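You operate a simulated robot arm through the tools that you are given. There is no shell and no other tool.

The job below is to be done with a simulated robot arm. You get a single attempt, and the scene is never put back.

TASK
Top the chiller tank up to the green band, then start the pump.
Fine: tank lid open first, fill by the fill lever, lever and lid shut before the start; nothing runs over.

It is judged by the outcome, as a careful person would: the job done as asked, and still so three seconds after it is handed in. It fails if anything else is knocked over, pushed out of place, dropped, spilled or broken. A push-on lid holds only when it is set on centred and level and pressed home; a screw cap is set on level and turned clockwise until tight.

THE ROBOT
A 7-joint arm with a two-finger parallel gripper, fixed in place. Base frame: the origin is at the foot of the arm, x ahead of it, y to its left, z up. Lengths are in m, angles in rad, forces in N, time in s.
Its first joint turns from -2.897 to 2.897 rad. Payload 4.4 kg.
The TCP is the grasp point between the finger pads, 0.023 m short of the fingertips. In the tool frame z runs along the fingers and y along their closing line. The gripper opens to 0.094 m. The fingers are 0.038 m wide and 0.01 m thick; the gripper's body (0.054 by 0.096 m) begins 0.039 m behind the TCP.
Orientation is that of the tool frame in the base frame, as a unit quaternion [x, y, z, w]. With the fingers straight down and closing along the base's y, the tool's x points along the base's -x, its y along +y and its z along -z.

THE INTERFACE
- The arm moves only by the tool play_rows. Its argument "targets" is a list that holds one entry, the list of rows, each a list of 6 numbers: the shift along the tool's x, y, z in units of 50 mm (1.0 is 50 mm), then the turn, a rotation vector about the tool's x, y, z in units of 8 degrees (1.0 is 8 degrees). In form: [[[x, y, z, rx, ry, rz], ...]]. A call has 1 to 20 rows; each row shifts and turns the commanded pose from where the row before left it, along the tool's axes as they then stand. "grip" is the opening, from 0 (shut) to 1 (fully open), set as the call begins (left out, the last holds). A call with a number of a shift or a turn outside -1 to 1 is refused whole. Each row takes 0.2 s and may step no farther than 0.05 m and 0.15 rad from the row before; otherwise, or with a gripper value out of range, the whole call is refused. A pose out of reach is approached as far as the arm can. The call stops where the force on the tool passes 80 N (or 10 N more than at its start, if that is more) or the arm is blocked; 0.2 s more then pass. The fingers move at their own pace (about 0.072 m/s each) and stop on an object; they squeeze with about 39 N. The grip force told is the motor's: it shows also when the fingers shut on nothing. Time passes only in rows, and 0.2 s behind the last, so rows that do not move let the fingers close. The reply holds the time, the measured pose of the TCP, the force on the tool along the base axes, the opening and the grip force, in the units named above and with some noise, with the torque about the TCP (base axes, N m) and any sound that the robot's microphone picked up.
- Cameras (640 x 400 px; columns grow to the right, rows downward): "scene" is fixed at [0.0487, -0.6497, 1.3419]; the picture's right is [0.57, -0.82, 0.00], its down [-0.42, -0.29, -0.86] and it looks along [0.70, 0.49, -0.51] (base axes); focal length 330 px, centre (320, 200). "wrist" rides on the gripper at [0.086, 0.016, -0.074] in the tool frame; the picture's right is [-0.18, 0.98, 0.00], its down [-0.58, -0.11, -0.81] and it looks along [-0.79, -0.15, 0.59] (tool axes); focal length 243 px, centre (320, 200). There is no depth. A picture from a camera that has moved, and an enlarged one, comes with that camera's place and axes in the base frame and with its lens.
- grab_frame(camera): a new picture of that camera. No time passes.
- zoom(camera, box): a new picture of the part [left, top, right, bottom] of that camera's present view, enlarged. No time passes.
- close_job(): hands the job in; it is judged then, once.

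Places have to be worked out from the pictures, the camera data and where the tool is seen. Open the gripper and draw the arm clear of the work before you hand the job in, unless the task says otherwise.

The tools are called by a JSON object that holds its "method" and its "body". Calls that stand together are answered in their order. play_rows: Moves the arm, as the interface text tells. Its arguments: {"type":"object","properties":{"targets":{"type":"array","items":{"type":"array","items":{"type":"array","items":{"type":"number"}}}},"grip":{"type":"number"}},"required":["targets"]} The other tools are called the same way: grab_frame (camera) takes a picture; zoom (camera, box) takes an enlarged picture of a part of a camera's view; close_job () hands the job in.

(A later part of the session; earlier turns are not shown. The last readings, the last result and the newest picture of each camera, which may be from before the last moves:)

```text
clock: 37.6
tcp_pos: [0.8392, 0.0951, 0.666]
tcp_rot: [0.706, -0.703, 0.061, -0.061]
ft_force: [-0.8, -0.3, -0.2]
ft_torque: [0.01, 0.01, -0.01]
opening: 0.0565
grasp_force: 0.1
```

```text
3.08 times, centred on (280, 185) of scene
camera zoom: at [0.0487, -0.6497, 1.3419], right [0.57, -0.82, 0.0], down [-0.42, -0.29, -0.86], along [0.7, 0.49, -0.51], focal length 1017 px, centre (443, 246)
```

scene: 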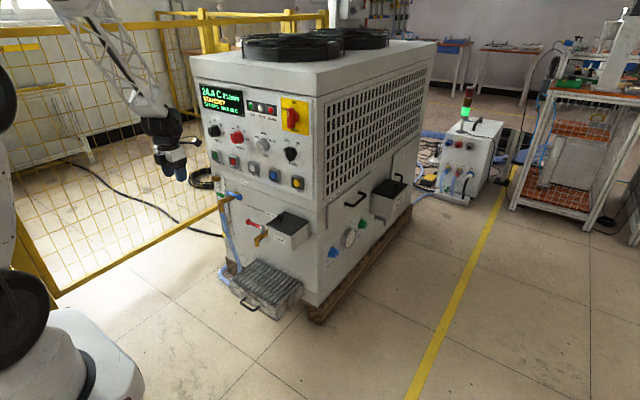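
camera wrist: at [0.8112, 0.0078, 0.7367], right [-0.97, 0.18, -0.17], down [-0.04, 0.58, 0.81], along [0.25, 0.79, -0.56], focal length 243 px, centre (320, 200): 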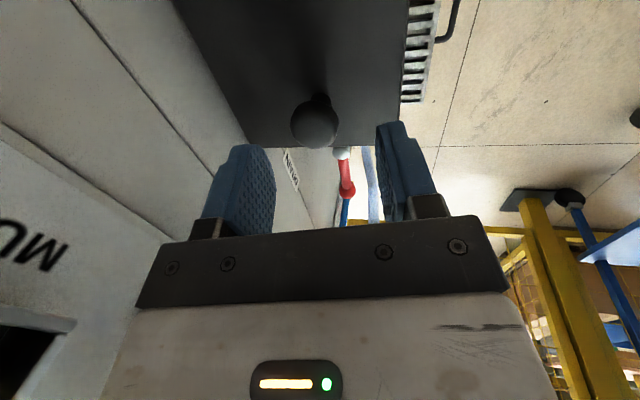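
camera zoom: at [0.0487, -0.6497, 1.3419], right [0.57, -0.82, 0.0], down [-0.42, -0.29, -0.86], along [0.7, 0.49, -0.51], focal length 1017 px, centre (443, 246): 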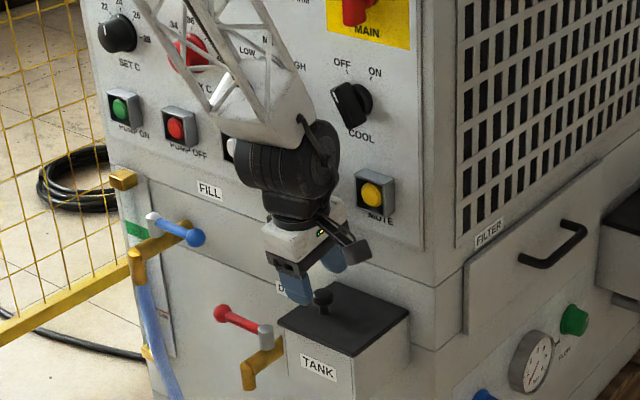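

The knob appears only ~3 mm toward the wall from the finger axis. I'll shift +3 mm in x, then descend 32 mm along the fingers to straddle it.

{"method": "play_rows", "body": {"targets": [[[0, -0.059, 0, 0, 0, 0], [0, 0, 0.25, 0, 0, 0], [0, 0, 0.25, 0, 0, 0], [0, 0, 0.14, 0, 0, 0], [0, 0, 0, 0, 0, 0]]]}}

{"method": "grab_frame", "body": {"camera": "wrist"}}

{"method": "zoom", "body": {"camera": "scene", "box": [250, 170, 330, 250]}}

```text
clock: 38.8
tcp_pos: [0.8455, 0.0949, 0.6367]
tcp_rot: [0.705, -0.704, 0.061, -0.061]
ft_force: [0.3, -0.4, -0.2]
ft_torque: [0.0, 0.01, -0.01]
opening: 0.0565
grasp_force: 0.1
```

```text
taken
camera wrist: at [0.8188, 0.0072, 0.7067], right [-0.97, 0.18, -0.17], down [-0.04, 0.58, 0.81], along [0.25, 0.79, -0.56], focal length 243 px, centre (320, 200)
```

wrist: 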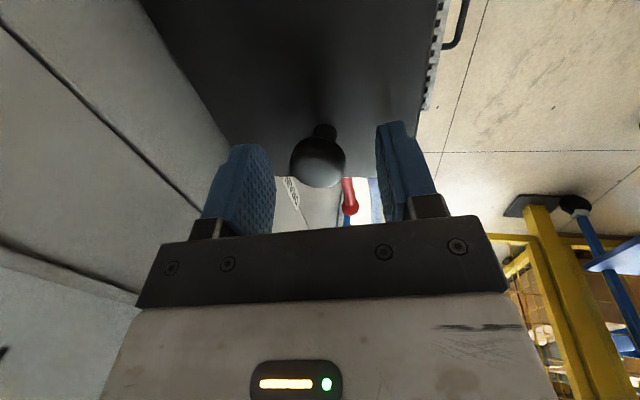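

```text
5.00 times, centred on (290, 210) of scene
camera zoom: at [0.0487, -0.6497, 1.3419], right [0.57, -0.82, 0.0], down [-0.42, -0.29, -0.86], along [0.7, 0.49, -0.51], focal length 1653 px, centre (470, 150)
```

zoom: 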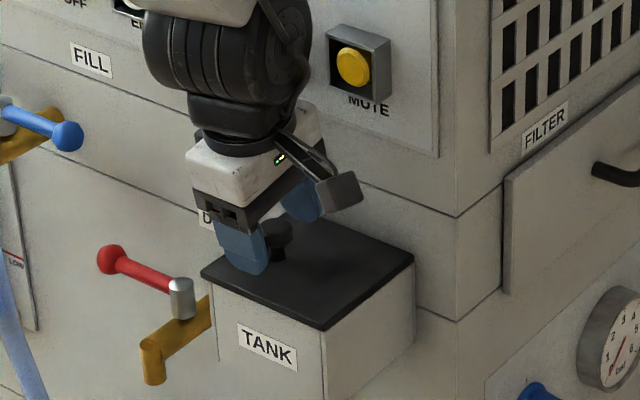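

The knob is now centred between the pads (d≈13 mm past the TCP). Closing the gripper on it.

{"method": "play_rows", "body": {"targets": [[[0, 0, 0, 0, 0, 0], [0, 0, 0, 0, 0, 0], [0, 0, 0, 0, 0, 0], [0, 0, 0, 0, 0, 0]]], "grip": 0}}

```text
clock: 39.8
tcp_pos: [0.8477, 0.0949, 0.6364]
tcp_rot: [0.705, -0.703, 0.062, -0.062]
ft_force: [20.3, -1.7, -3.2]
ft_torque: [0.12, -0.29, 0.02]
opening: 0.0266
grasp_force: 44.9
```

Grip is firm, with a +20 N pull meaning the knob sits ~1.5 mm further toward the wall. I'll relieve that and begin the arc: first 5° of lid opening by pure translation.

{"method": "play_rows", "body": {"targets": [[[0, -0.03, 0.005, 0, 0, 0], [0.029, -0.0125, -0.071, 0, 0, 0], [0.029, -0.0125, -0.071, 0, 0, 0], [0, 0, 0, 0, 0, 0]]]}}

{"method": "zoom", "body": {"camera": "scene", "box": [250, 170, 330, 250]}}

```text
clock: 40.8
tcp_pos: [0.8478, 0.0924, 0.6432]
tcp_rot: [0.706, -0.703, 0.062, -0.061]
ft_force: [-5.0, 12.8, -9.3]
ft_torque: [1.39, 0.09, 0.23]
opening: 0.0266
grasp_force: 45.2
```

```text
5.00 times, centred on (290, 210) of scene
camera zoom: at [0.0487, -0.6497, 1.3419], right [0.57, -0.82, 0.0], down [-0.42, -0.29, -0.86], along [0.7, 0.49, -0.51], focal length 1653 px, centre (470, 150)
```

zoom: 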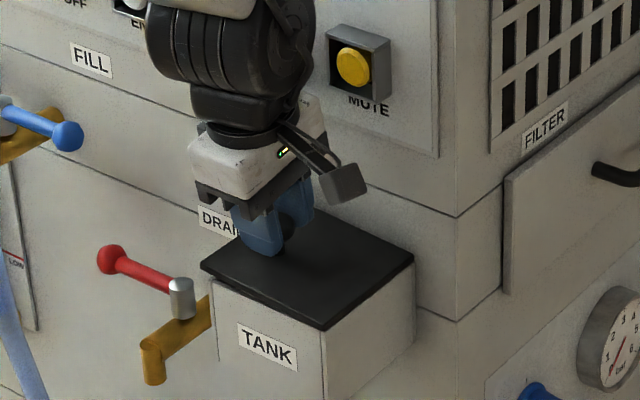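

The lid is rising (about 5°), with a 1.4 N·m torque because the pads resist the knob's pivoting. I'll continue the arc while rolling the tool along with the lid in small steps, watching for reach flags and forces.

{"method": "play_rows", "body": {"targets": [[[0.038, -0.0121, -0.0684, 0, -0.308, 0.0545], [0.038, -0.0121, -0.0684, 0, -0.308, 0.0545], [0, 0, 0, 0, 0, 0]]]}}

{"method": "zoom", "body": {"camera": "scene", "box": [250, 170, 330, 250]}}

```text
clock: 41.6
tcp_pos: [0.8476, 0.0877, 0.6501]
tcp_rot: [-0.702, 0.705, -0.031, 0.091]
ft_force: [-32.5, 9.6, 5.2]
ft_torque: [0.1, 0.49, 0.16]
opening: 0.0269
grasp_force: 44.7
```

```text
5.00 times, centred on (290, 210) of scene
camera zoom: at [0.0487, -0.6497, 1.3419], right [0.57, -0.82, 0.0], down [-0.42, -0.29, -0.86], along [0.7, 0.49, -0.51], focal length 1653 px, centre (470, 150)
```

zoom: 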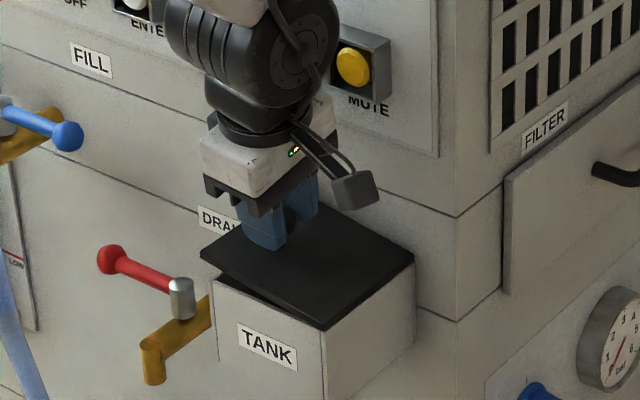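

The lid is visibly open ~9°, no reach flags, torque nearly gone. Force −32 N in x means I over-shifted; I'll ease back 1.5 mm and continue two 5° arc steps.

{"method": "play_rows", "body": {"targets": [[[0, 0.03, -0.005, 0, 0, 0], [0.0935, -0.024, -0.1355, 0, -0.6156, 0.109], [0.0935, -0.024, -0.1355, 0, -0.6156, 0.109], [0, 0, 0, 0, 0, 0]]]}}

```text
clock: 42.6
tcp_pos: [0.8462, 0.0754, 0.6642]
tcp_rot: [-0.691, 0.705, 0.03, 0.154]
ft_force: [-7.6, 13.7, 3.1]
ft_torque: [0.7, 0.07, 0.17]
opening: 0.0266
grasp_force: 45.6
```

Going well: lid ~20° open with moderate forces (a little radial compression). I'll ease outward slightly and continue four more 5° steps.

{"method": "play_rows", "body": {"targets": [[[-0.0146, -0.001, -0.0065, 0, 0, 0], [0.089, -0.0243, -0.1373, 0, -0.6156, 0.109], [0.089, -0.0243, -0.1373, 0, -0.6156, 0.109], [0.089, -0.0243, -0.1373, 0, -0.6156, 0.109], [0.089, -0.0243, -0.1373, 0, -0.6156, 0.109], [0, 0, 0, 0, 0, 0]]]}}

{"method": "zoom", "body": {"camera": "scene", "box": [230, 130, 350, 250]}}

```text
clock: 44.0
tcp_pos: [0.846, 0.0476, 0.6835]
tcp_rot: [-0.654, 0.69, 0.152, 0.27]
ft_force: [12.4, 3.0, 5.9]
ft_torque: [-0.05, -0.22, -0.08]
opening: 0.0265
grasp_force: 45.3
```

```text
3.33 times, centred on (290, 190) of scene
camera zoom: at [0.0487, -0.6497, 1.3419], right [0.57, -0.82, 0.0], down [-0.42, -0.29, -0.86], along [0.7, 0.49, -0.51], focal length 1102 px, centre (420, 233)
```

zoom: 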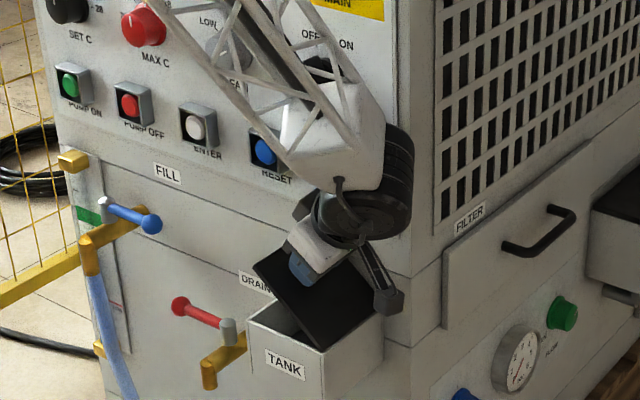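

The lid is open about 40° and the arm tracks the hinge with small forces. I'll keep going with five more 5° steps.

{"method": "play_rows", "body": {"targets": [[[0.089, -0.0243, -0.1373, 0, -0.6156, 0.109], [0.089, -0.0243, -0.1373, 0, -0.6156, 0.109], [0.089, -0.0243, -0.1373, 0, -0.6156, 0.109], [0.089, -0.0243, -0.1373, 0, -0.6156, 0.109], [0.089, -0.0243, -0.1373, 0, -0.6156, 0.109], [0, 0, 0, 0, 0, 0]]]}}

{"method": "zoom", "body": {"camera": "scene", "box": [230, 130, 350, 250]}}

```text
clock: 45.4
tcp_pos: [0.8468, 0.0093, 0.6923]
tcp_rot: [-0.58, 0.641, 0.298, 0.405]
ft_force: [32.3, -4.4, 2.0]
ft_torque: [-0.34, -0.17, -0.56]
opening: 0.0267
grasp_force: 45.1
```

```text
3.33 times, centred on (290, 190) of scene
camera zoom: at [0.0487, -0.6497, 1.3419], right [0.57, -0.82, 0.0], down [-0.42, -0.29, -0.86], along [0.7, 0.49, -0.51], focal length 1102 px, centre (420, 233)
```

zoom: 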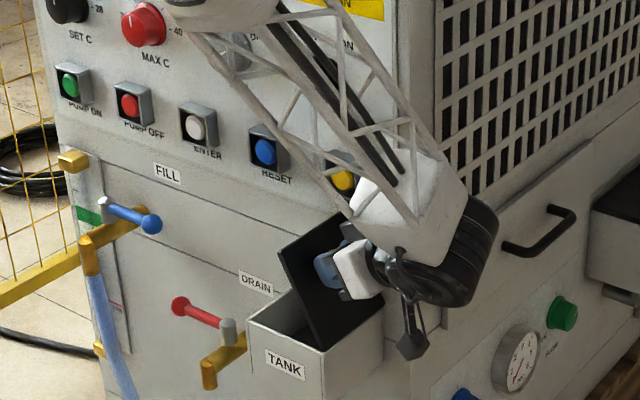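

The lid is now ~65° up. I'll relieve the +32 N x-load by 1.5 mm and take five more steps, to about 90°.

{"method": "play_rows", "body": {"targets": [[[0, -0.03, 0.005, 0, 0, 0], [0.089, -0.0243, -0.1373, 0, -0.6156, 0.109], [0.089, -0.0243, -0.1373, 0, -0.6156, 0.109], [0.089, -0.0243, -0.1373, 0, -0.6156, 0.109], [0.089, -0.0243, -0.1373, 0, -0.6156, 0.109], [0, 0, 0, 0, 0, 0]]]}}

{"method": "zoom", "body": {"camera": "scene", "box": [230, 130, 350, 250]}}

```text
clock: 46.8
tcp_pos: [0.8469, -0.023, 0.685]
tcp_rot: [-0.501, 0.579, 0.406, 0.498]
ft_force: [-45.0, -5.8, 22.3]
ft_torque: [0.16, 0.04, 0.67]
opening: 0.0266
grasp_force: 45.1
```

```text
3.33 times, centred on (290, 190) of scene
camera zoom: at [0.0487, -0.6497, 1.3419], right [0.57, -0.82, 0.0], down [-0.42, -0.29, -0.86], along [0.7, 0.49, -0.51], focal length 1102 px, centre (420, 233)
```

zoom: 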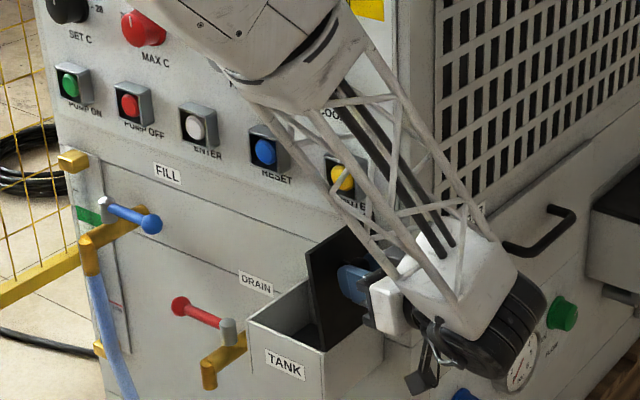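

The lid is nearly vertical. I'll ease the x-load (−45 N) and the slight radial compression, then go two more 5° steps and check for an end stop.

{"method": "play_rows", "body": {"targets": [[[-0.02, 0.04, -0.007, 0, 0, 0], [0.089, -0.0243, -0.1373, 0, -0.6156, 0.109], [0.089, -0.0243, -0.1373, 0, -0.6156, 0.109], [0, 0, 0, 0, 0, 0]]]}}

{"method": "zoom", "body": {"camera": "scene", "box": [230, 130, 350, 250]}}

```text
clock: 47.8
tcp_pos: [0.8479, -0.0383, 0.6792]
tcp_rot: [-0.456, 0.542, 0.454, 0.541]
ft_force: [44.6, 12.8, -31.5]
ft_torque: [-0.4, 0.41, -0.54]
opening: 0.0268
grasp_force: 45.1
```

```text
3.33 times, centred on (290, 190) of scene
camera zoom: at [0.0487, -0.6497, 1.3419], right [0.57, -0.82, 0.0], down [-0.42, -0.29, -0.86], along [0.7, 0.49, -0.51], focal length 1102 px, centre (420, 233)
```

zoom: 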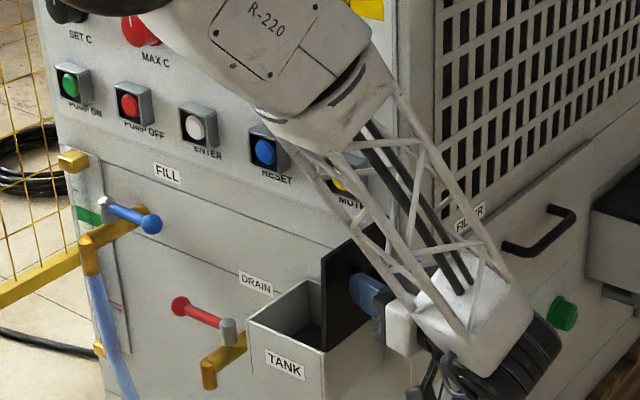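

The lid is at about 93°. I'll ease the loads (+1 mm x, ~1.5 mm inward) and go a further 10° so it rests safely past vertical.

{"method": "play_rows", "body": {"targets": [[[0.034, -0.02, 0.017, 0, 0, 0], [0.089, -0.0243, -0.1373, 0, -0.6156, 0.109], [0, 0, 0, 0, 0, 0]]]}}

```text
clock: 48.6
tcp_pos: [0.8473, -0.0459, 0.6756]
tcp_rot: [-0.432, 0.52, 0.479, 0.56]
ft_force: [-18.5, -18.6, 24.8]
ft_torque: [-0.23, 0.05, 0.28]
opening: 0.027
grasp_force: 44.5
```

Loads remain modest and no end stop has been felt. One more 5° step with a little outward relief.

{"method": "play_rows", "body": {"targets": [[[-0.013, 0.008, 0, 0, 0, 0], [0.089, -0.0243, -0.1373, 0, -0.6156, 0.109], [0, 0, 0, 0, 0, 0]]]}}

{"method": "zoom", "body": {"camera": "scene", "box": [240, 180, 330, 250]}}

{"method": "grab_frame", "body": {"camera": "wrist"}}

```text
clock: 49.4
tcp_pos: [0.848, -0.0509, 0.6707]
tcp_rot: [-0.407, 0.499, 0.501, 0.578]
ft_force: [2.2, -14.7, 25.9]
ft_torque: [0.3, -0.08, -0.13]
opening: 0.0264
grasp_force: 45.2
```

```text
5.71 times, centred on (285, 215) of scene
camera zoom: at [0.0487, -0.6497, 1.3419], right [0.57, -0.82, 0.0], down [-0.42, -0.29, -0.86], along [0.7, 0.49, -0.51], focal length 1889 px, centre (520, 114)
```

zoom: 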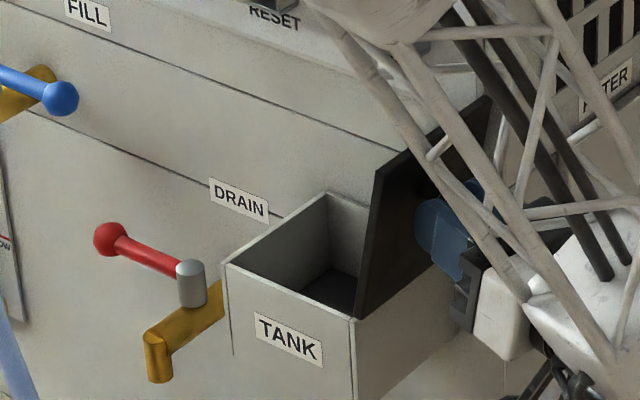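

```text
taken
camera wrist: at [0.8197, -0.1066, 0.5725], right [-0.97, 0.13, 0.21], down [-0.03, -0.9, 0.43], along [0.25, 0.41, 0.88], focal length 243 px, centre (320, 200)
```

wrist: 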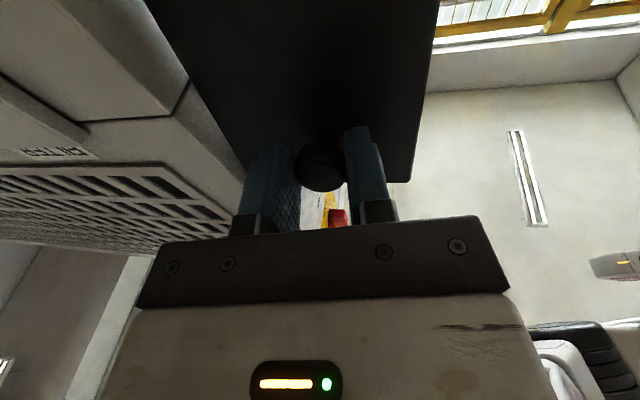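

The lid leans ~103°, past vertical. I'll open the gripper and see whether it stays.

{"method": "play_rows", "body": {"targets": [[[0, 0, 0, 0, 0, 0], [0, 0, 0, 0, 0, 0], [0, 0, 0, 0, 0, 0]]], "grip": 0.6}}

{"method": "zoom", "body": {"camera": "scene", "box": [240, 180, 330, 250]}}

```text
clock: 50.2
tcp_pos: [0.8469, -0.0514, 0.6694]
tcp_rot: [-0.406, 0.5, 0.5, 0.578]
ft_force: [0.6, -0.4, 0.2]
ft_torque: [0.02, 0.02, 0.0]
opening: 0.0565
grasp_force: 0.1
```

```text
5.71 times, centred on (285, 215) of scene
camera zoom: at [0.0487, -0.6497, 1.3419], right [0.57, -0.82, 0.0], down [-0.42, -0.29, -0.86], along [0.7, 0.49, -0.51], focal length 1889 px, centre (520, 114)
```

zoom: 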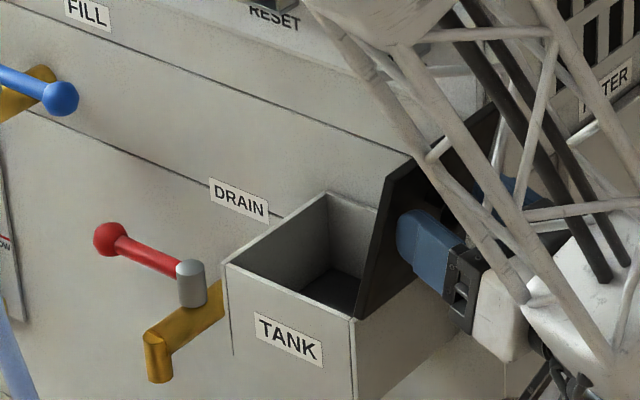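

The lid stays open. I'll back straight off the knob along the fingers, then pull toward the base, clear of the lid.

{"method": "play_rows", "body": {"targets": [[[0, 0, -0.4, 0, 0, 0], [0, 0, -0.8, 0, 0, 0], [0, 0, -0.6, 0, 0, 0], [0, 0.95, -0.168, 0, 0, 0], [0, 0.95, -0.168, 0, 0, 0], [0, 0.95, -0.168, 0, 0, 0], [0, 0, 0, 0, 0, 0]]]}}

{"method": "zoom", "body": {"camera": "scene", "box": [230, 150, 350, 260]}}

```text
clock: 51.8
tcp_pos: [0.6882, -0.1395, 0.6555]
tcp_rot: [-0.406, 0.501, 0.499, 0.579]
ft_force: [0.3, -0.1, -0.4]
ft_torque: [0.04, 0.01, -0.01]
opening: 0.0564
grasp_force: 0.0
```

```text
3.64 times, centred on (290, 205) of scene
camera zoom: at [0.0487, -0.6497, 1.3419], right [0.57, -0.82, 0.0], down [-0.42, -0.29, -0.86], along [0.7, 0.49, -0.51], focal length 1202 px, centre (429, 182)
```

zoom: 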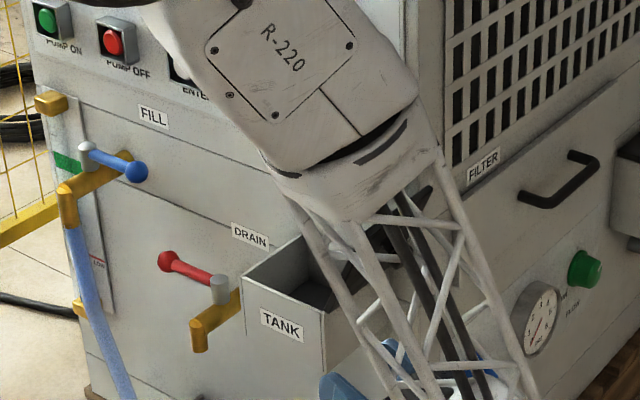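

Clear of the lid. I'll unroll the tool back to pointing down (100°).

{"method": "play_rows", "body": {"targets": [[[0, 0, 0, 0, 0.985, -0.174], [0, 0, 0, 0, 0.985, -0.174], [0, 0, 0, 0, 0.985, -0.174], [0, 0, 0, 0, 0.985, -0.174], [0, 0, 0, 0, 0.985, -0.174], [0, 0, 0, 0, 0.985, -0.174], [0, 0, 0, 0, 0.985, -0.174], [0, 0, 0, 0, 0.985, -0.174], [0, 0, 0, 0, 0.985, -0.174], [0, 0, 0, 0, 0.985, -0.174], [0, 0, 0, 0, 0.985, -0.174], [0, 0, 0, 0, 0.985, -0.174], [0, 0, 0, 0, 0.49, -0.087], [0, 0, 0, 0, 0, 0]]]}}

{"method": "zoom", "body": {"camera": "scene", "box": [200, 100, 360, 260]}}

```text
clock: 54.8
tcp_pos: [0.6873, -0.1395, 0.6541]
tcp_rot: [0.706, -0.703, 0.063, -0.06]
ft_force: [-0.7, -0.6, -0.2]
ft_torque: [0.0, 0.01, 0.02]
opening: 0.0563
grasp_force: 0.2
```

```text
2.50 times, centred on (280, 180) of scene
camera zoom: at [0.0487, -0.6497, 1.3419], right [0.57, -0.82, 0.0], down [-0.42, -0.29, -0.86], along [0.7, 0.49, -0.51], focal length 826 px, centre (420, 250)
```

zoom: 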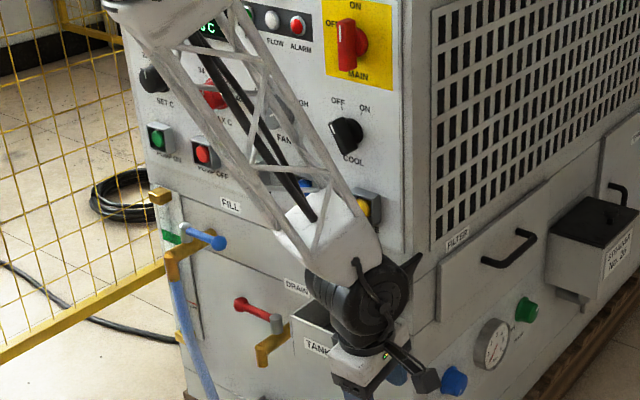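

Orientation restored. Now I'll rise and move left to look at the sight gauge and fill lever.

{"method": "play_rows", "body": {"targets": [[[-0.4, -0.0125, -0.7, 0, 0, 0], [-0.7, -0.0125, -0.6, 0, 0, 0], [-0.85, -0.0125, -0.3, 0, 0, 0], [-0.85, -0.0125, -0.3, 0, 0, 0], [-0.85, -0.0125, -0.3, 0, 0, 0], [-0.85, -0.0125, -0.3, 0, 0, 0], [-0.85, -0.0125, -0.3, 0, 0, 0], [-0.85, -0.0125, -0.3, 0, 0, 0], [-0.85, -0.0125, -0.3, 0, 0, 0], [-0.85, -0.0125, -0.3, 0, 0, 0], [-0.85, -0.0125, -0.2, 0, 0, 0], [-0.85, -0.0125, 0, 0, 0, 0], [0, 0, 0, 0, 0, 0]]]}}

{"method": "grab_frame", "body": {"camera": "wrist"}}

{"method": "grab_frame", "body": {"camera": "scene"}}

```text
clock: 57.6
tcp_pos: [0.6605, 0.3431, 0.8459]
tcp_rot: [0.706, -0.703, 0.063, -0.061]
ft_force: [-0.2, -0.2, 0.0]
ft_torque: [0.04, 0.02, 0.01]
opening: 0.0564
grasp_force: 0.1
```

```text
taken
camera wrist: at [0.6323, 0.2566, 0.9161], right [-0.97, 0.18, -0.17], down [-0.03, 0.58, 0.81], along [0.25, 0.79, -0.56], focal length 243 px, centre (320, 200)
```

wrist: 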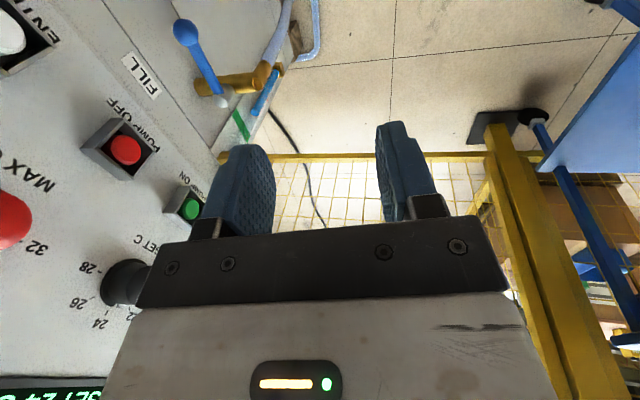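

```text
taken
```

scene: 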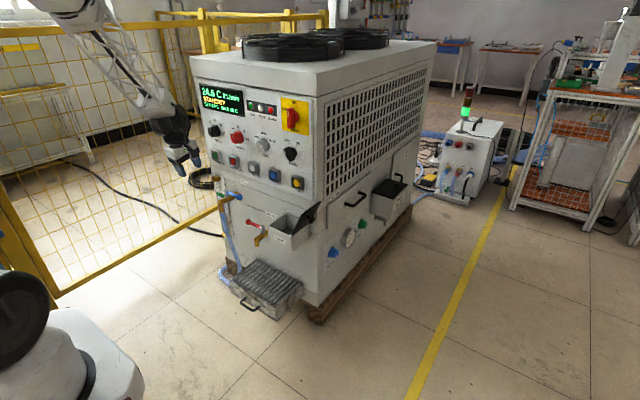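

The lid stands open. I'll enlarge the gauge and the fill valve in the wrist view, and the display and tank in the scene view.

{"method": "zoom", "body": {"camera": "wrist", "box": [160, 0, 320, 160]}}

{"method": "zoom", "body": {"camera": "scene", "box": [190, 75, 320, 195]}}

{"method": "zoom", "body": {"camera": "scene", "box": [205, 180, 275, 280]}}

{"method": "zoom", "body": {"camera": "scene", "box": [260, 190, 340, 260]}}

```text
2.50 times, centred on (240, 80) of wrist
camera zoom: at [0.6323, 0.2566, 0.9161], right [-0.97, 0.18, -0.17], down [-0.03, 0.58, 0.81], along [0.25, 0.79, -0.56], focal length 606 px, centre (520, 500)
```

zoom: 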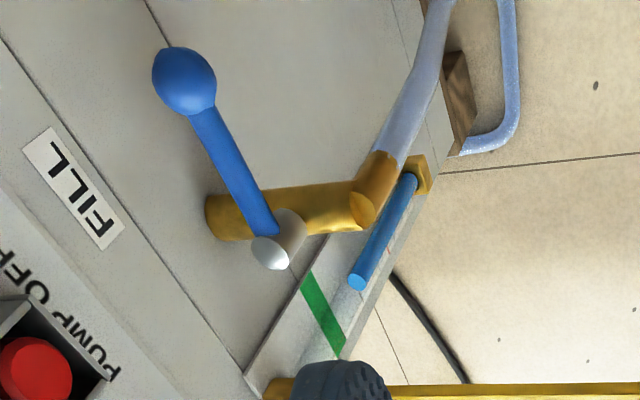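

```text
3.33 times, centred on (255, 135) of scene
camera zoom: at [0.0487, -0.6497, 1.3419], right [0.57, -0.82, 0.0], down [-0.42, -0.29, -0.86], along [0.7, 0.49, -0.51], focal length 1102 px, centre (537, 417)
```

zoom: 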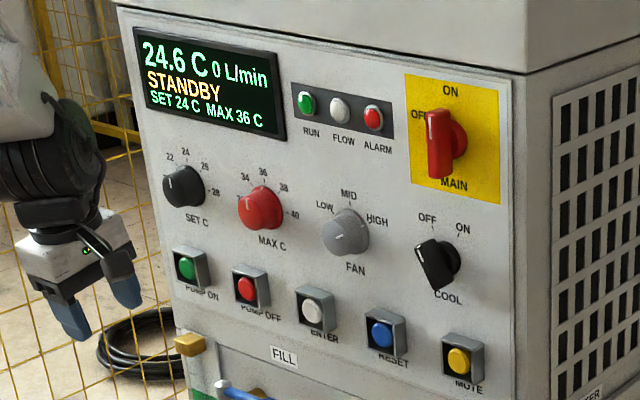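

```text
4.00 times, centred on (240, 230) of scene
camera zoom: at [0.0487, -0.6497, 1.3419], right [0.57, -0.82, 0.0], down [-0.42, -0.29, -0.86], along [0.7, 0.49, -0.51], focal length 1322 px, centre (640, 80)
```

zoom: 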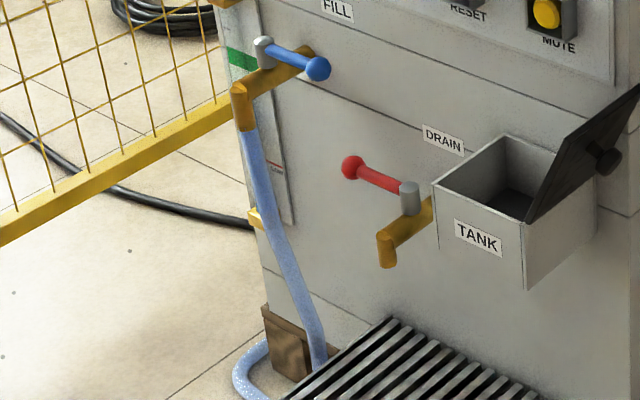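

```text
5.71 times, centred on (300, 225) of scene
camera zoom: at [0.0487, -0.6497, 1.3419], right [0.57, -0.82, 0.0], down [-0.42, -0.29, -0.86], along [0.7, 0.49, -0.51], focal length 1889 px, centre (434, 57)
```

zoom: 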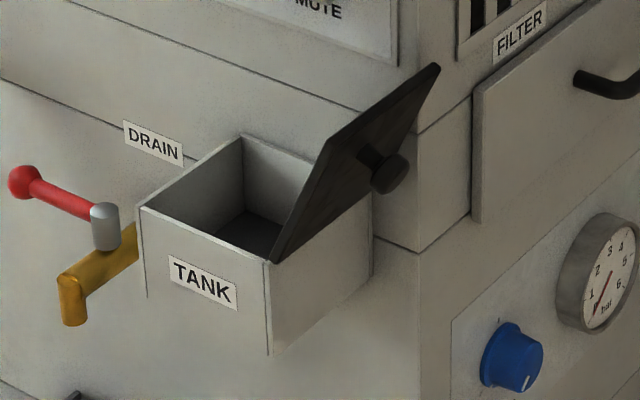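

The lid rests fully open on its stop, MAIN is on, display STANDBY. The sight tube's blue column ends below the green band. I'll check whether the scene camera can also see the tube near the green band.

{"method": "zoom", "body": {"camera": "scene", "box": [208, 175, 248, 210]}}

{"method": "zoom", "body": {"camera": "wrist", "box": [215, 60, 285, 150]}}

```text
11.43 times, centred on (228, 192) of scene
camera zoom: at [0.0487, -0.6497, 1.3419], right [0.57, -0.82, 0.0], down [-0.42, -0.29, -0.86], along [0.7, 0.49, -0.51], focal length 3778 px, centre (1371, 286)
```

zoom: 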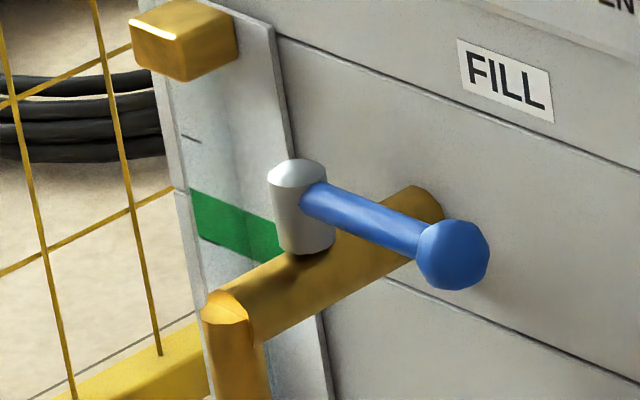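

```text
4.44 times, centred on (250, 105) of wrist
camera zoom: at [0.6323, 0.2566, 0.9161], right [-0.97, 0.18, -0.17], down [-0.03, 0.58, 0.81], along [0.25, 0.79, -0.56], focal length 1078 px, centre (631, 622)
```

zoom: 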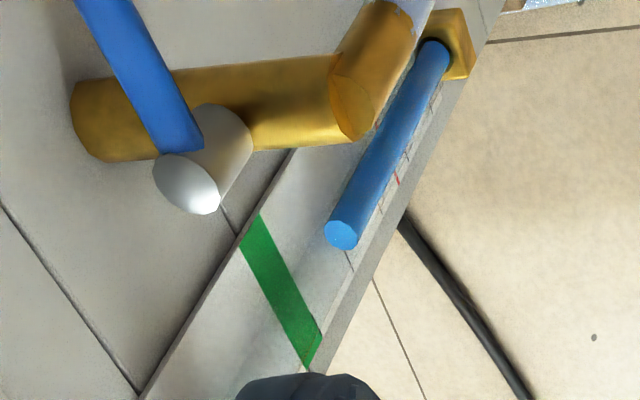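

From the wrist view the green band spans about z 0.535–0.560 (on the board at y 0.495–0.561), and the liquid column ends near z≈0.51. Now I'll lean the hand back to 15° and move above the fill lever's ball to check alignment.

{"method": "play_rows", "body": {"targets": [[[0, 0, 0, 0.625, 0, 0], [0.01, -0.565, 0.597, 0, 0, 0], [0.01, -0.565, 0.597, 0, 0, 0], [0.01, -0.565, 0.597, 0, 0, 0], [0.01, -0.565, 0.597, 0, 0, 0], [0, 0, 0, 0, 0, 0]]], "grip": 0.75}}

{"method": "grab_frame", "body": {"camera": "wrist"}}

{"method": "zoom", "body": {"camera": "scene", "box": [190, 130, 310, 230]}}

```text
clock: 59.0
tcp_pos: [0.8001, 0.3403, 0.7617]
tcp_rot: [0.702, -0.7, 0.092, -0.092]
ft_force: [0.7, 0.5, 0.4]
ft_torque: [-0.04, 0.02, -0.02]
opening: 0.0708
grasp_force: 0.0
```

```text
taken
camera wrist: at [0.7672, 0.2535, 0.8294], right [-0.95, 0.18, -0.26], down [-0.11, 0.58, 0.81], along [0.29, 0.79, -0.53], focal length 243 px, centre (320, 200)
```

wrist: 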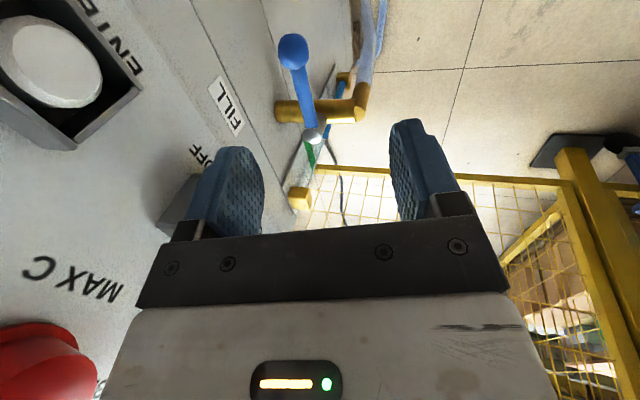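

```text
4.00 times, centred on (250, 180) of scene
camera zoom: at [0.0487, -0.6497, 1.3419], right [0.57, -0.82, 0.0], down [-0.42, -0.29, -0.86], along [0.7, 0.49, -0.51], focal length 1322 px, centre (600, 280)
```

zoom: 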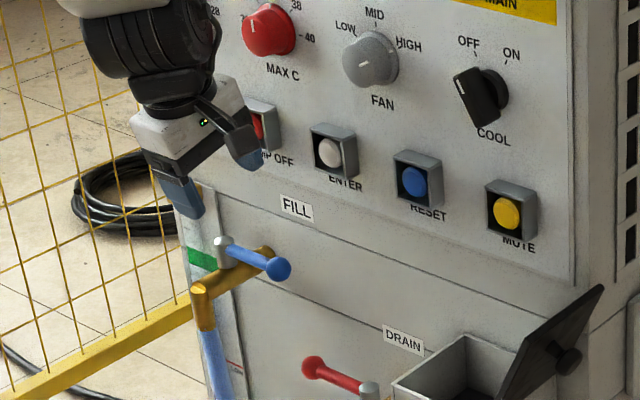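

The ball reads near (0.859, 0.338, 0.627). I'll go down to just above it and check.

{"method": "play_rows", "body": {"targets": [[[0, -0.216, 0.8, 0, 0, 0], [0, -0.216, 0.8, 0, 0, 0], [0, 0, 0, 0, 0, 0]]]}}

{"method": "grab_frame", "body": {"camera": "wrist"}}

{"method": "zoom", "body": {"camera": "scene", "box": [200, 150, 280, 220]}}

```text
clock: 59.8
tcp_pos: [0.841, 0.3405, 0.6898]
tcp_rot: [0.702, -0.7, 0.093, -0.093]
ft_force: [-0.6, -0.3, -0.1]
ft_torque: [0.03, 0.01, 0.01]
opening: 0.0706
grasp_force: 0.1
```

```text
taken
camera wrist: at [0.8074, 0.2531, 0.7573], right [-0.95, 0.18, -0.25], down [-0.11, 0.58, 0.81], along [0.29, 0.79, -0.53], focal length 243 px, centre (320, 200)
```

wrist: 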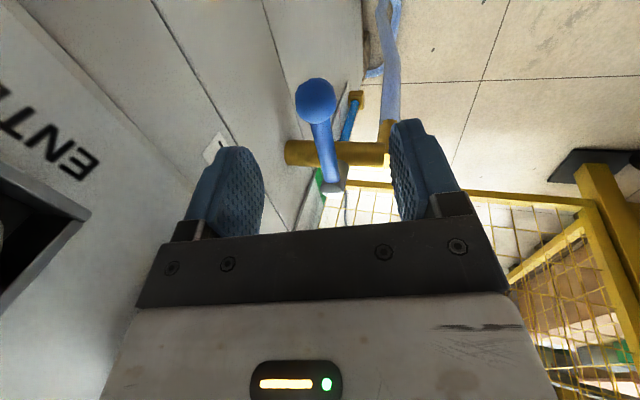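

```text
5.71 times, centred on (240, 185) of scene
camera zoom: at [0.0487, -0.6497, 1.3419], right [0.57, -0.82, 0.0], down [-0.42, -0.29, -0.86], along [0.7, 0.49, -0.51], focal length 1889 px, centre (777, 286)
```

zoom: 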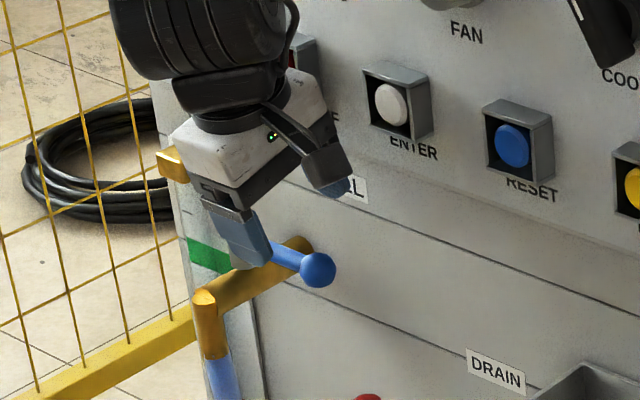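

The ball is nearly on the finger axis (within ~2–3 mm). I'll narrow the opening a bit, nudge, and descend 57 mm to straddle the ball.

{"method": "play_rows", "body": {"targets": [[[0.04, -0.04, 0, 0, 0, 0], [0, 0, 0.4, 0, 0, 0], [0, 0, 0.4, 0, 0, 0], [0, 0, 0.34, 0, 0, 0], [0, 0, 0, 0, 0, 0]]], "grip": 0.6}}

{"method": "grab_frame", "body": {"camera": "wrist"}}

{"method": "zoom", "body": {"camera": "scene", "box": [200, 150, 280, 220]}}

```text
clock: 61.0
tcp_pos: [0.8565, 0.3373, 0.6345]
tcp_rot: [0.702, -0.7, 0.094, -0.091]
ft_force: [-0.6, -0.7, 0.0]
ft_torque: [0.01, 0.02, 0.02]
opening: 0.0564
grasp_force: 0.1
```

```text
taken
camera wrist: at [0.8223, 0.251, 0.7023], right [-0.95, 0.18, -0.25], down [-0.1, 0.58, 0.81], along [0.29, 0.79, -0.54], focal length 243 px, centre (320, 200)
```

wrist: 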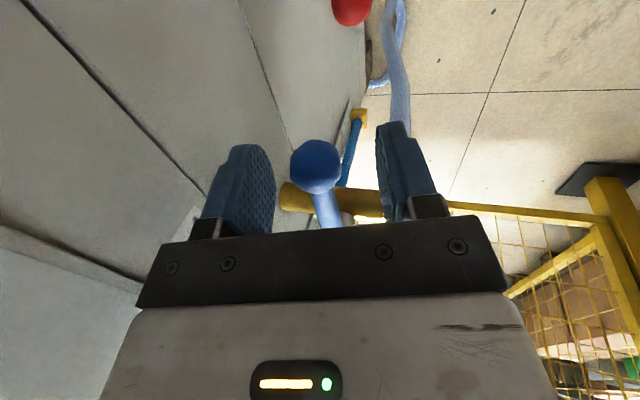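

```text
5.71 times, centred on (240, 185) of scene
camera zoom: at [0.0487, -0.6497, 1.3419], right [0.57, -0.82, 0.0], down [-0.42, -0.29, -0.86], along [0.7, 0.49, -0.51], focal length 1889 px, centre (777, 286)
```

zoom: 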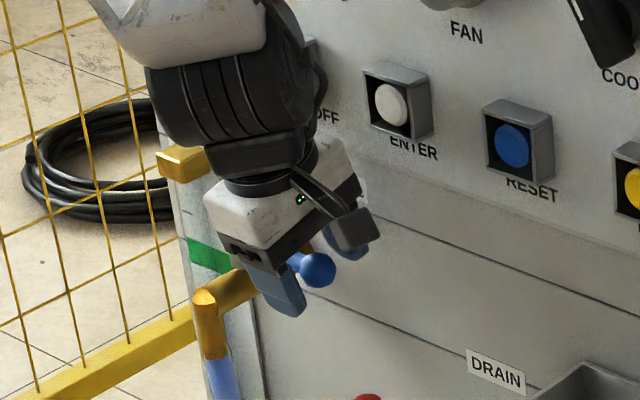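

The ball sits between the pads. I'll nudge 2 mm toward the wall and close on the ball.

{"method": "play_rows", "body": {"targets": [[[0, -0.04, 0.01, 0, 0, 0], [0, 0, 0, 0, 0, 0], [0, 0, 0, 0, 0, 0], [0, 0, 0, 0, 0, 0]]], "grip": 0}}

{"method": "zoom", "body": {"camera": "scene", "box": [200, 165, 250, 215]}}

{"method": "zoom", "body": {"camera": "wrist", "box": [270, 90, 390, 230]}}

```text
clock: 62.0
tcp_pos: [0.8581, 0.3368, 0.6347]
tcp_rot: [0.702, -0.7, 0.093, -0.092]
ft_force: [-1.3, 0.8, 1.5]
ft_torque: [0.09, -0.32, 0.1]
opening: 0.0264
grasp_force: 45.5
```

```text
8.00 times, centred on (225, 190) of scene
camera zoom: at [0.0487, -0.6497, 1.3419], right [0.57, -0.82, 0.0], down [-0.42, -0.29, -0.86], along [0.7, 0.49, -0.51], focal length 2644 px, centre (1080, 280)
```

zoom: 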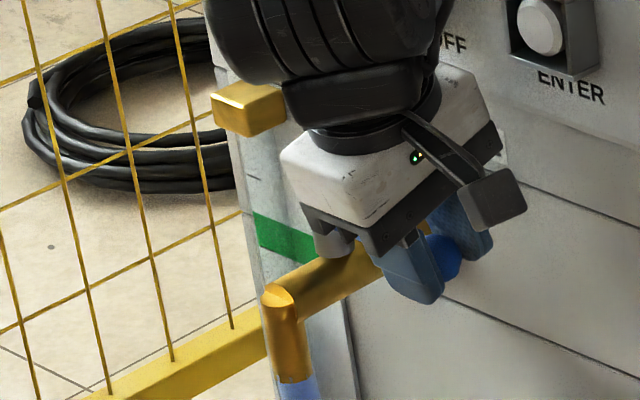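

```text
2.86 times, centred on (330, 160) of wrist
camera zoom: at [0.8245, 0.2507, 0.7023], right [-0.95, 0.18, -0.25], down [-0.11, 0.58, 0.81], along [0.29, 0.79, -0.54], focal length 693 px, centre (291, 314)
```

zoom: 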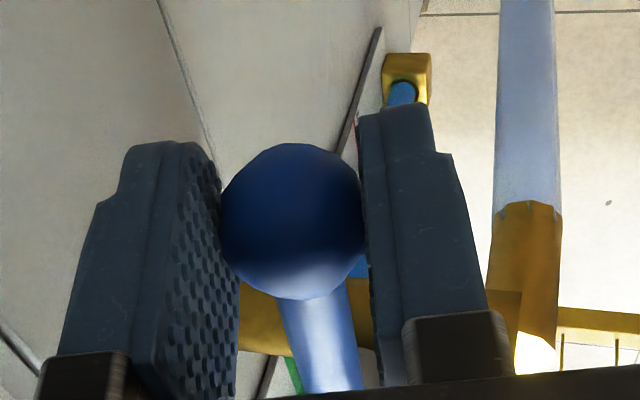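

The ball is gripped with almost no side load, and the green band remains visible to the scene camera here. I'll pull the lever about 15° toward me and read forces and sound.

{"method": "play_rows", "body": {"targets": [[[-0.0344, 0.4223, -0.1132, 0, 0, 0]]]}}

```text
clock: 62.4
tcp_pos: [0.837, 0.3398, 0.6341]
tcp_rot: [0.702, -0.7, 0.093, -0.092]
ft_force: [9.2, 1.8, 7.4]
ft_torque: [-0.74, -0.49, -0.66]
opening: 0.0261
grasp_force: 45.3
```

The lever moved freely (9 N). I'll check for any flow or level change.

{"method": "zoom", "body": {"camera": "scene", "box": [200, 165, 250, 215]}}

{"method": "zoom", "body": {"camera": "scene", "box": [260, 190, 340, 260]}}

{"method": "grab_frame", "body": {"camera": "wrist"}}

```text
8.00 times, centred on (225, 190) of scene
camera zoom: at [0.0487, -0.6497, 1.3419], right [0.57, -0.82, 0.0], down [-0.42, -0.29, -0.86], along [0.7, 0.49, -0.51], focal length 2644 px, centre (1080, 280)
```

zoom: 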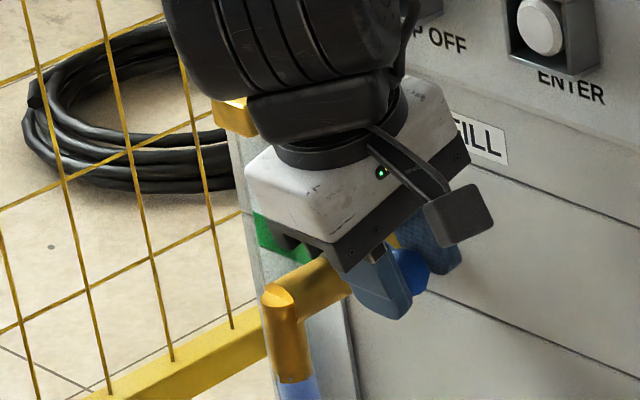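

```text
5.71 times, centred on (300, 225) of scene
camera zoom: at [0.0487, -0.6497, 1.3419], right [0.57, -0.82, 0.0], down [-0.42, -0.29, -0.86], along [0.7, 0.49, -0.51], focal length 1889 px, centre (434, 57)
```

zoom: 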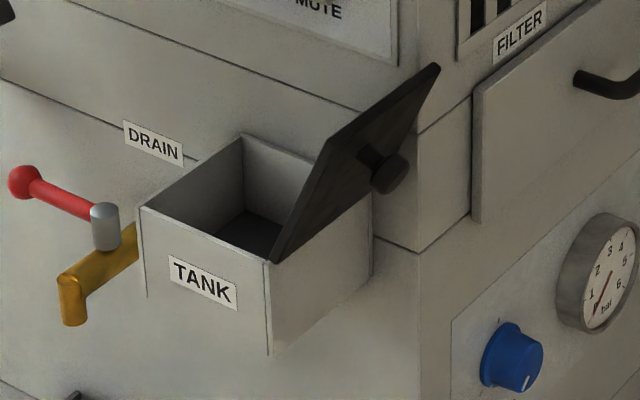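

```text
taken
camera wrist: at [0.8038, 0.253, 0.7023], right [-0.95, 0.18, -0.26], down [-0.11, 0.58, 0.81], along [0.29, 0.79, -0.53], focal length 243 px, centre (320, 200)
```

wrist: 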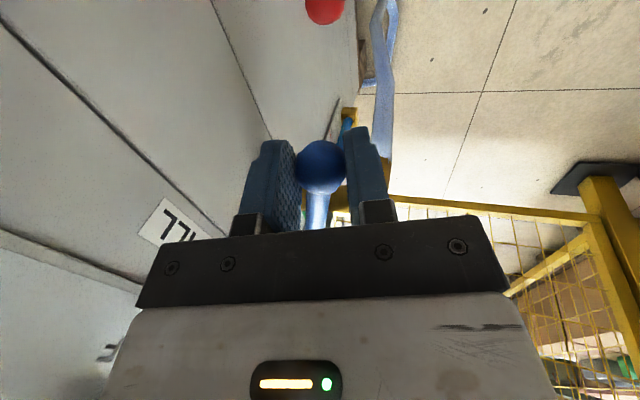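

No visible level change yet. I'll make a short burst: open to ~45° and straight back to closed within one call, then check how far the level rose.

{"method": "play_rows", "body": {"targets": [[[-0.1464, 0.3993, -0.1071, 0, 0, 0], [-0.2484, 0.3491, -0.0936, 0, 0, 0], [0.2484, -0.3491, 0.0936, 0, 0, 0], [0.1464, -0.3993, 0.1071, 0, 0, 0], [0.0344, -0.4223, 0.1132, 0, 0, 0]]]}}

{"method": "zoom", "body": {"camera": "scene", "box": [205, 170, 245, 205]}}

{"method": "zoom", "body": {"camera": "wrist", "box": [270, 90, 390, 230]}}

```text
clock: 63.6
tcp_pos: [0.8602, 0.3369, 0.6322]
tcp_rot: [0.702, -0.7, 0.093, -0.091]
ft_force: [-13.2, -7.1, -19.8]
ft_torque: [0.65, -0.19, 0.39]
opening: 0.0264
grasp_force: 45.5
```

```text
11.43 times, centred on (225, 188) of scene
camera zoom: at [0.0487, -0.6497, 1.3419], right [0.57, -0.82, 0.0], down [-0.42, -0.29, -0.86], along [0.7, 0.49, -0.51], focal length 3778 px, centre (1406, 343)
```

zoom: 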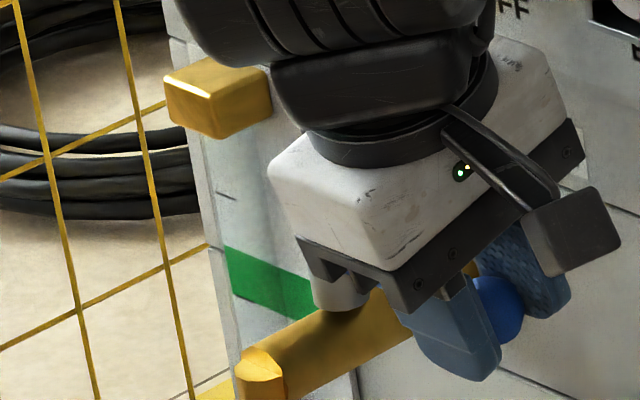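

```text
2.86 times, centred on (330, 160) of wrist
camera zoom: at [0.8263, 0.2507, 0.7003], right [-0.95, 0.18, -0.25], down [-0.1, 0.58, 0.81], along [0.29, 0.79, -0.54], focal length 693 px, centre (291, 314)
```

zoom: 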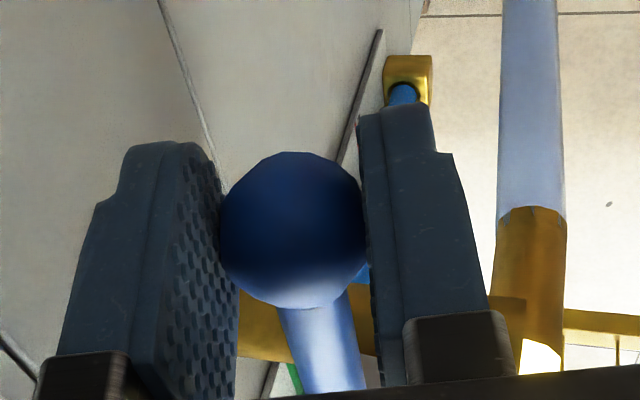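

No blue is visible yet at the band in the scene view (the tube shows there only above z≈0.527), so the level rose less than ~2 cm. I'll do a second burst, slightly longer, returning to closed again.

{"method": "play_rows", "body": {"targets": [[[-0.0344, 0.4223, -0.1132, 0, 0, 0], [-0.1464, 0.3993, -0.1071, 0, 0, 0], [-0.2484, 0.3491, -0.0936, 0, 0, 0], [0, 0, 0, 0, 0, 0], [0.2484, -0.3491, 0.0936, 0, 0, 0], [0.1464, -0.3993, 0.1071, 0, 0, 0], [0.0344, -0.4223, 0.1132, 0, 0, 0]]]}}

{"method": "zoom", "body": {"camera": "scene", "box": [205, 170, 245, 205]}}

{"method": "zoom", "body": {"camera": "wrist", "box": [270, 90, 390, 230]}}

```text
clock: 65.2
tcp_pos: [0.8597, 0.3386, 0.6337]
tcp_rot: [0.703, -0.699, 0.092, -0.092]
ft_force: [-6.4, 1.1, -15.0]
ft_torque: [0.79, -0.25, 0.59]
opening: 0.0261
grasp_force: 44.3
```

```text
11.43 times, centred on (225, 188) of scene
camera zoom: at [0.0487, -0.6497, 1.3419], right [0.57, -0.82, 0.0], down [-0.42, -0.29, -0.86], along [0.7, 0.49, -0.51], focal length 3778 px, centre (1406, 343)
```

zoom: 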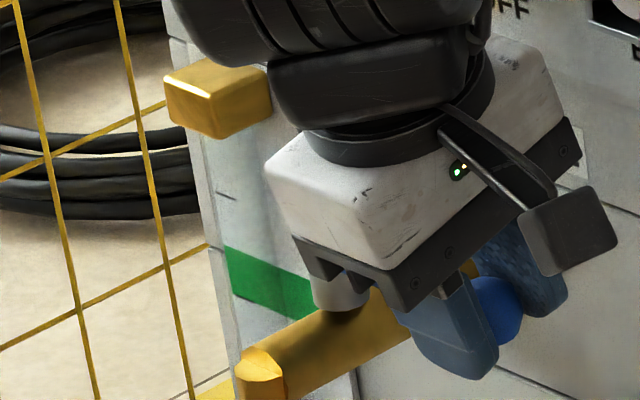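

```text
2.86 times, centred on (330, 160) of wrist
camera zoom: at [0.8253, 0.2511, 0.7009], right [-0.95, 0.18, -0.25], down [-0.11, 0.58, 0.81], along [0.29, 0.79, -0.53], focal length 693 px, centre (291, 314)
```

zoom: 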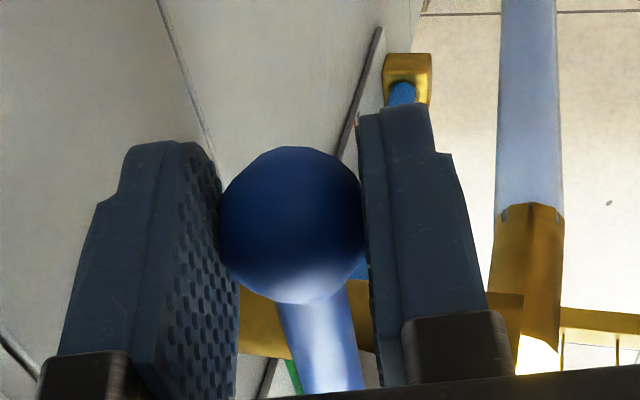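

Still nothing visible. To measure the actual level I'll leave the lever closed, release it, and go back to the earlier viewpoint where the whole tube is visible.

{"method": "play_rows", "body": {"targets": [[[0, 0, 0, 0, 0, 0], [0, 0, 0, 0, 0, 0], [0, 0, -0.5, 0, 0, 0], [0, 0, -0.7, 0, 0, 0], [-0.02, 0.547, -0.78, 0, 0, 0], [-0.02, 0.547, -0.78, 0, 0, 0], [-0.02, 0.547, -0.78, 0, 0, 0], [-0.02, 0.547, -0.78, 0, 0, 0], [-0.02, 0.547, -0.78, 0, 0, 0], [0, 0, 0, 0, 0, 0]]], "grip": 0.6}}

{"method": "zoom", "body": {"camera": "wrist", "box": [160, 0, 320, 160]}}

{"method": "zoom", "body": {"camera": "scene", "box": [205, 170, 245, 205]}}

```text
clock: 67.4
tcp_pos: [0.6606, 0.3433, 0.847]
tcp_rot: [0.703, -0.7, 0.092, -0.092]
ft_force: [0.1, 0.8, -0.6]
ft_torque: [0.02, 0.01, 0.02]
opening: 0.0563
grasp_force: 0.1
```

```text
2.50 times, centred on (240, 80) of wrist
camera zoom: at [0.6266, 0.2561, 0.9142], right [-0.95, 0.18, -0.25], down [-0.11, 0.58, 0.81], along [0.29, 0.79, -0.54], focal length 606 px, centre (520, 500)
```

zoom: 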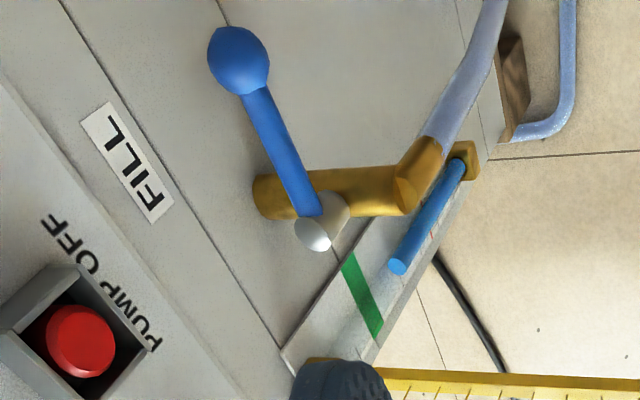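

```text
11.43 times, centred on (225, 188) of scene
camera zoom: at [0.0487, -0.6497, 1.3419], right [0.57, -0.82, 0.0], down [-0.42, -0.29, -0.86], along [0.7, 0.49, -0.51], focal length 3778 px, centre (1406, 343)
```

zoom: 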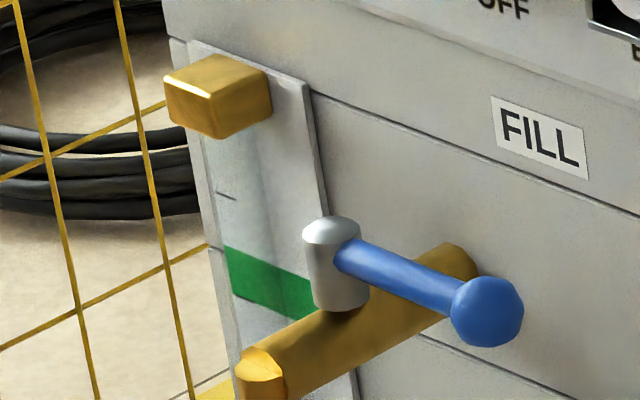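

The column still ends about z≈0.508, so partial opening (≤45°) gave essentially no flow. I'll zoom for a precise reference before opening the lever further.

{"method": "zoom", "body": {"camera": "wrist", "box": [230, 55, 300, 145]}}

{"method": "zoom", "body": {"camera": "scene", "box": [190, 75, 320, 195]}}

```text
4.44 times, centred on (265, 100) of wrist
camera zoom: at [0.6266, 0.2561, 0.9142], right [-0.95, 0.18, -0.25], down [-0.11, 0.58, 0.81], along [0.29, 0.79, -0.54], focal length 1078 px, centre (564, 644)
```

zoom: 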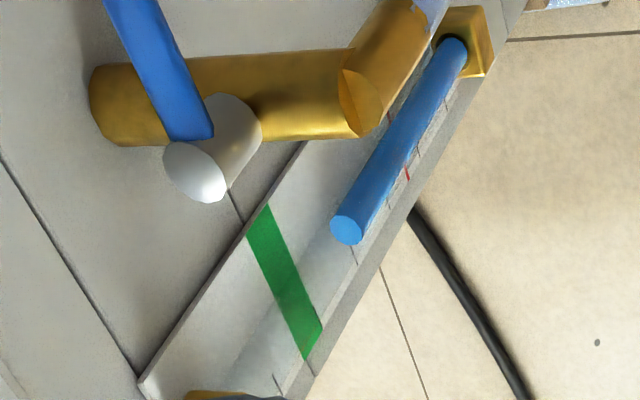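

```text
3.33 times, centred on (255, 135) of scene
camera zoom: at [0.0487, -0.6497, 1.3419], right [0.57, -0.82, 0.0], down [-0.42, -0.29, -0.86], along [0.7, 0.49, -0.51], focal length 1102 px, centre (537, 417)
```

zoom: 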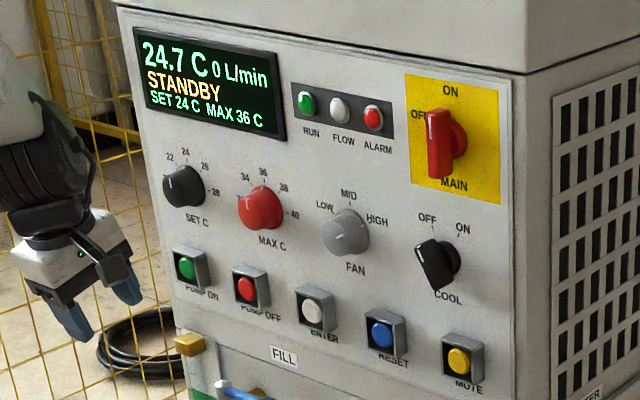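

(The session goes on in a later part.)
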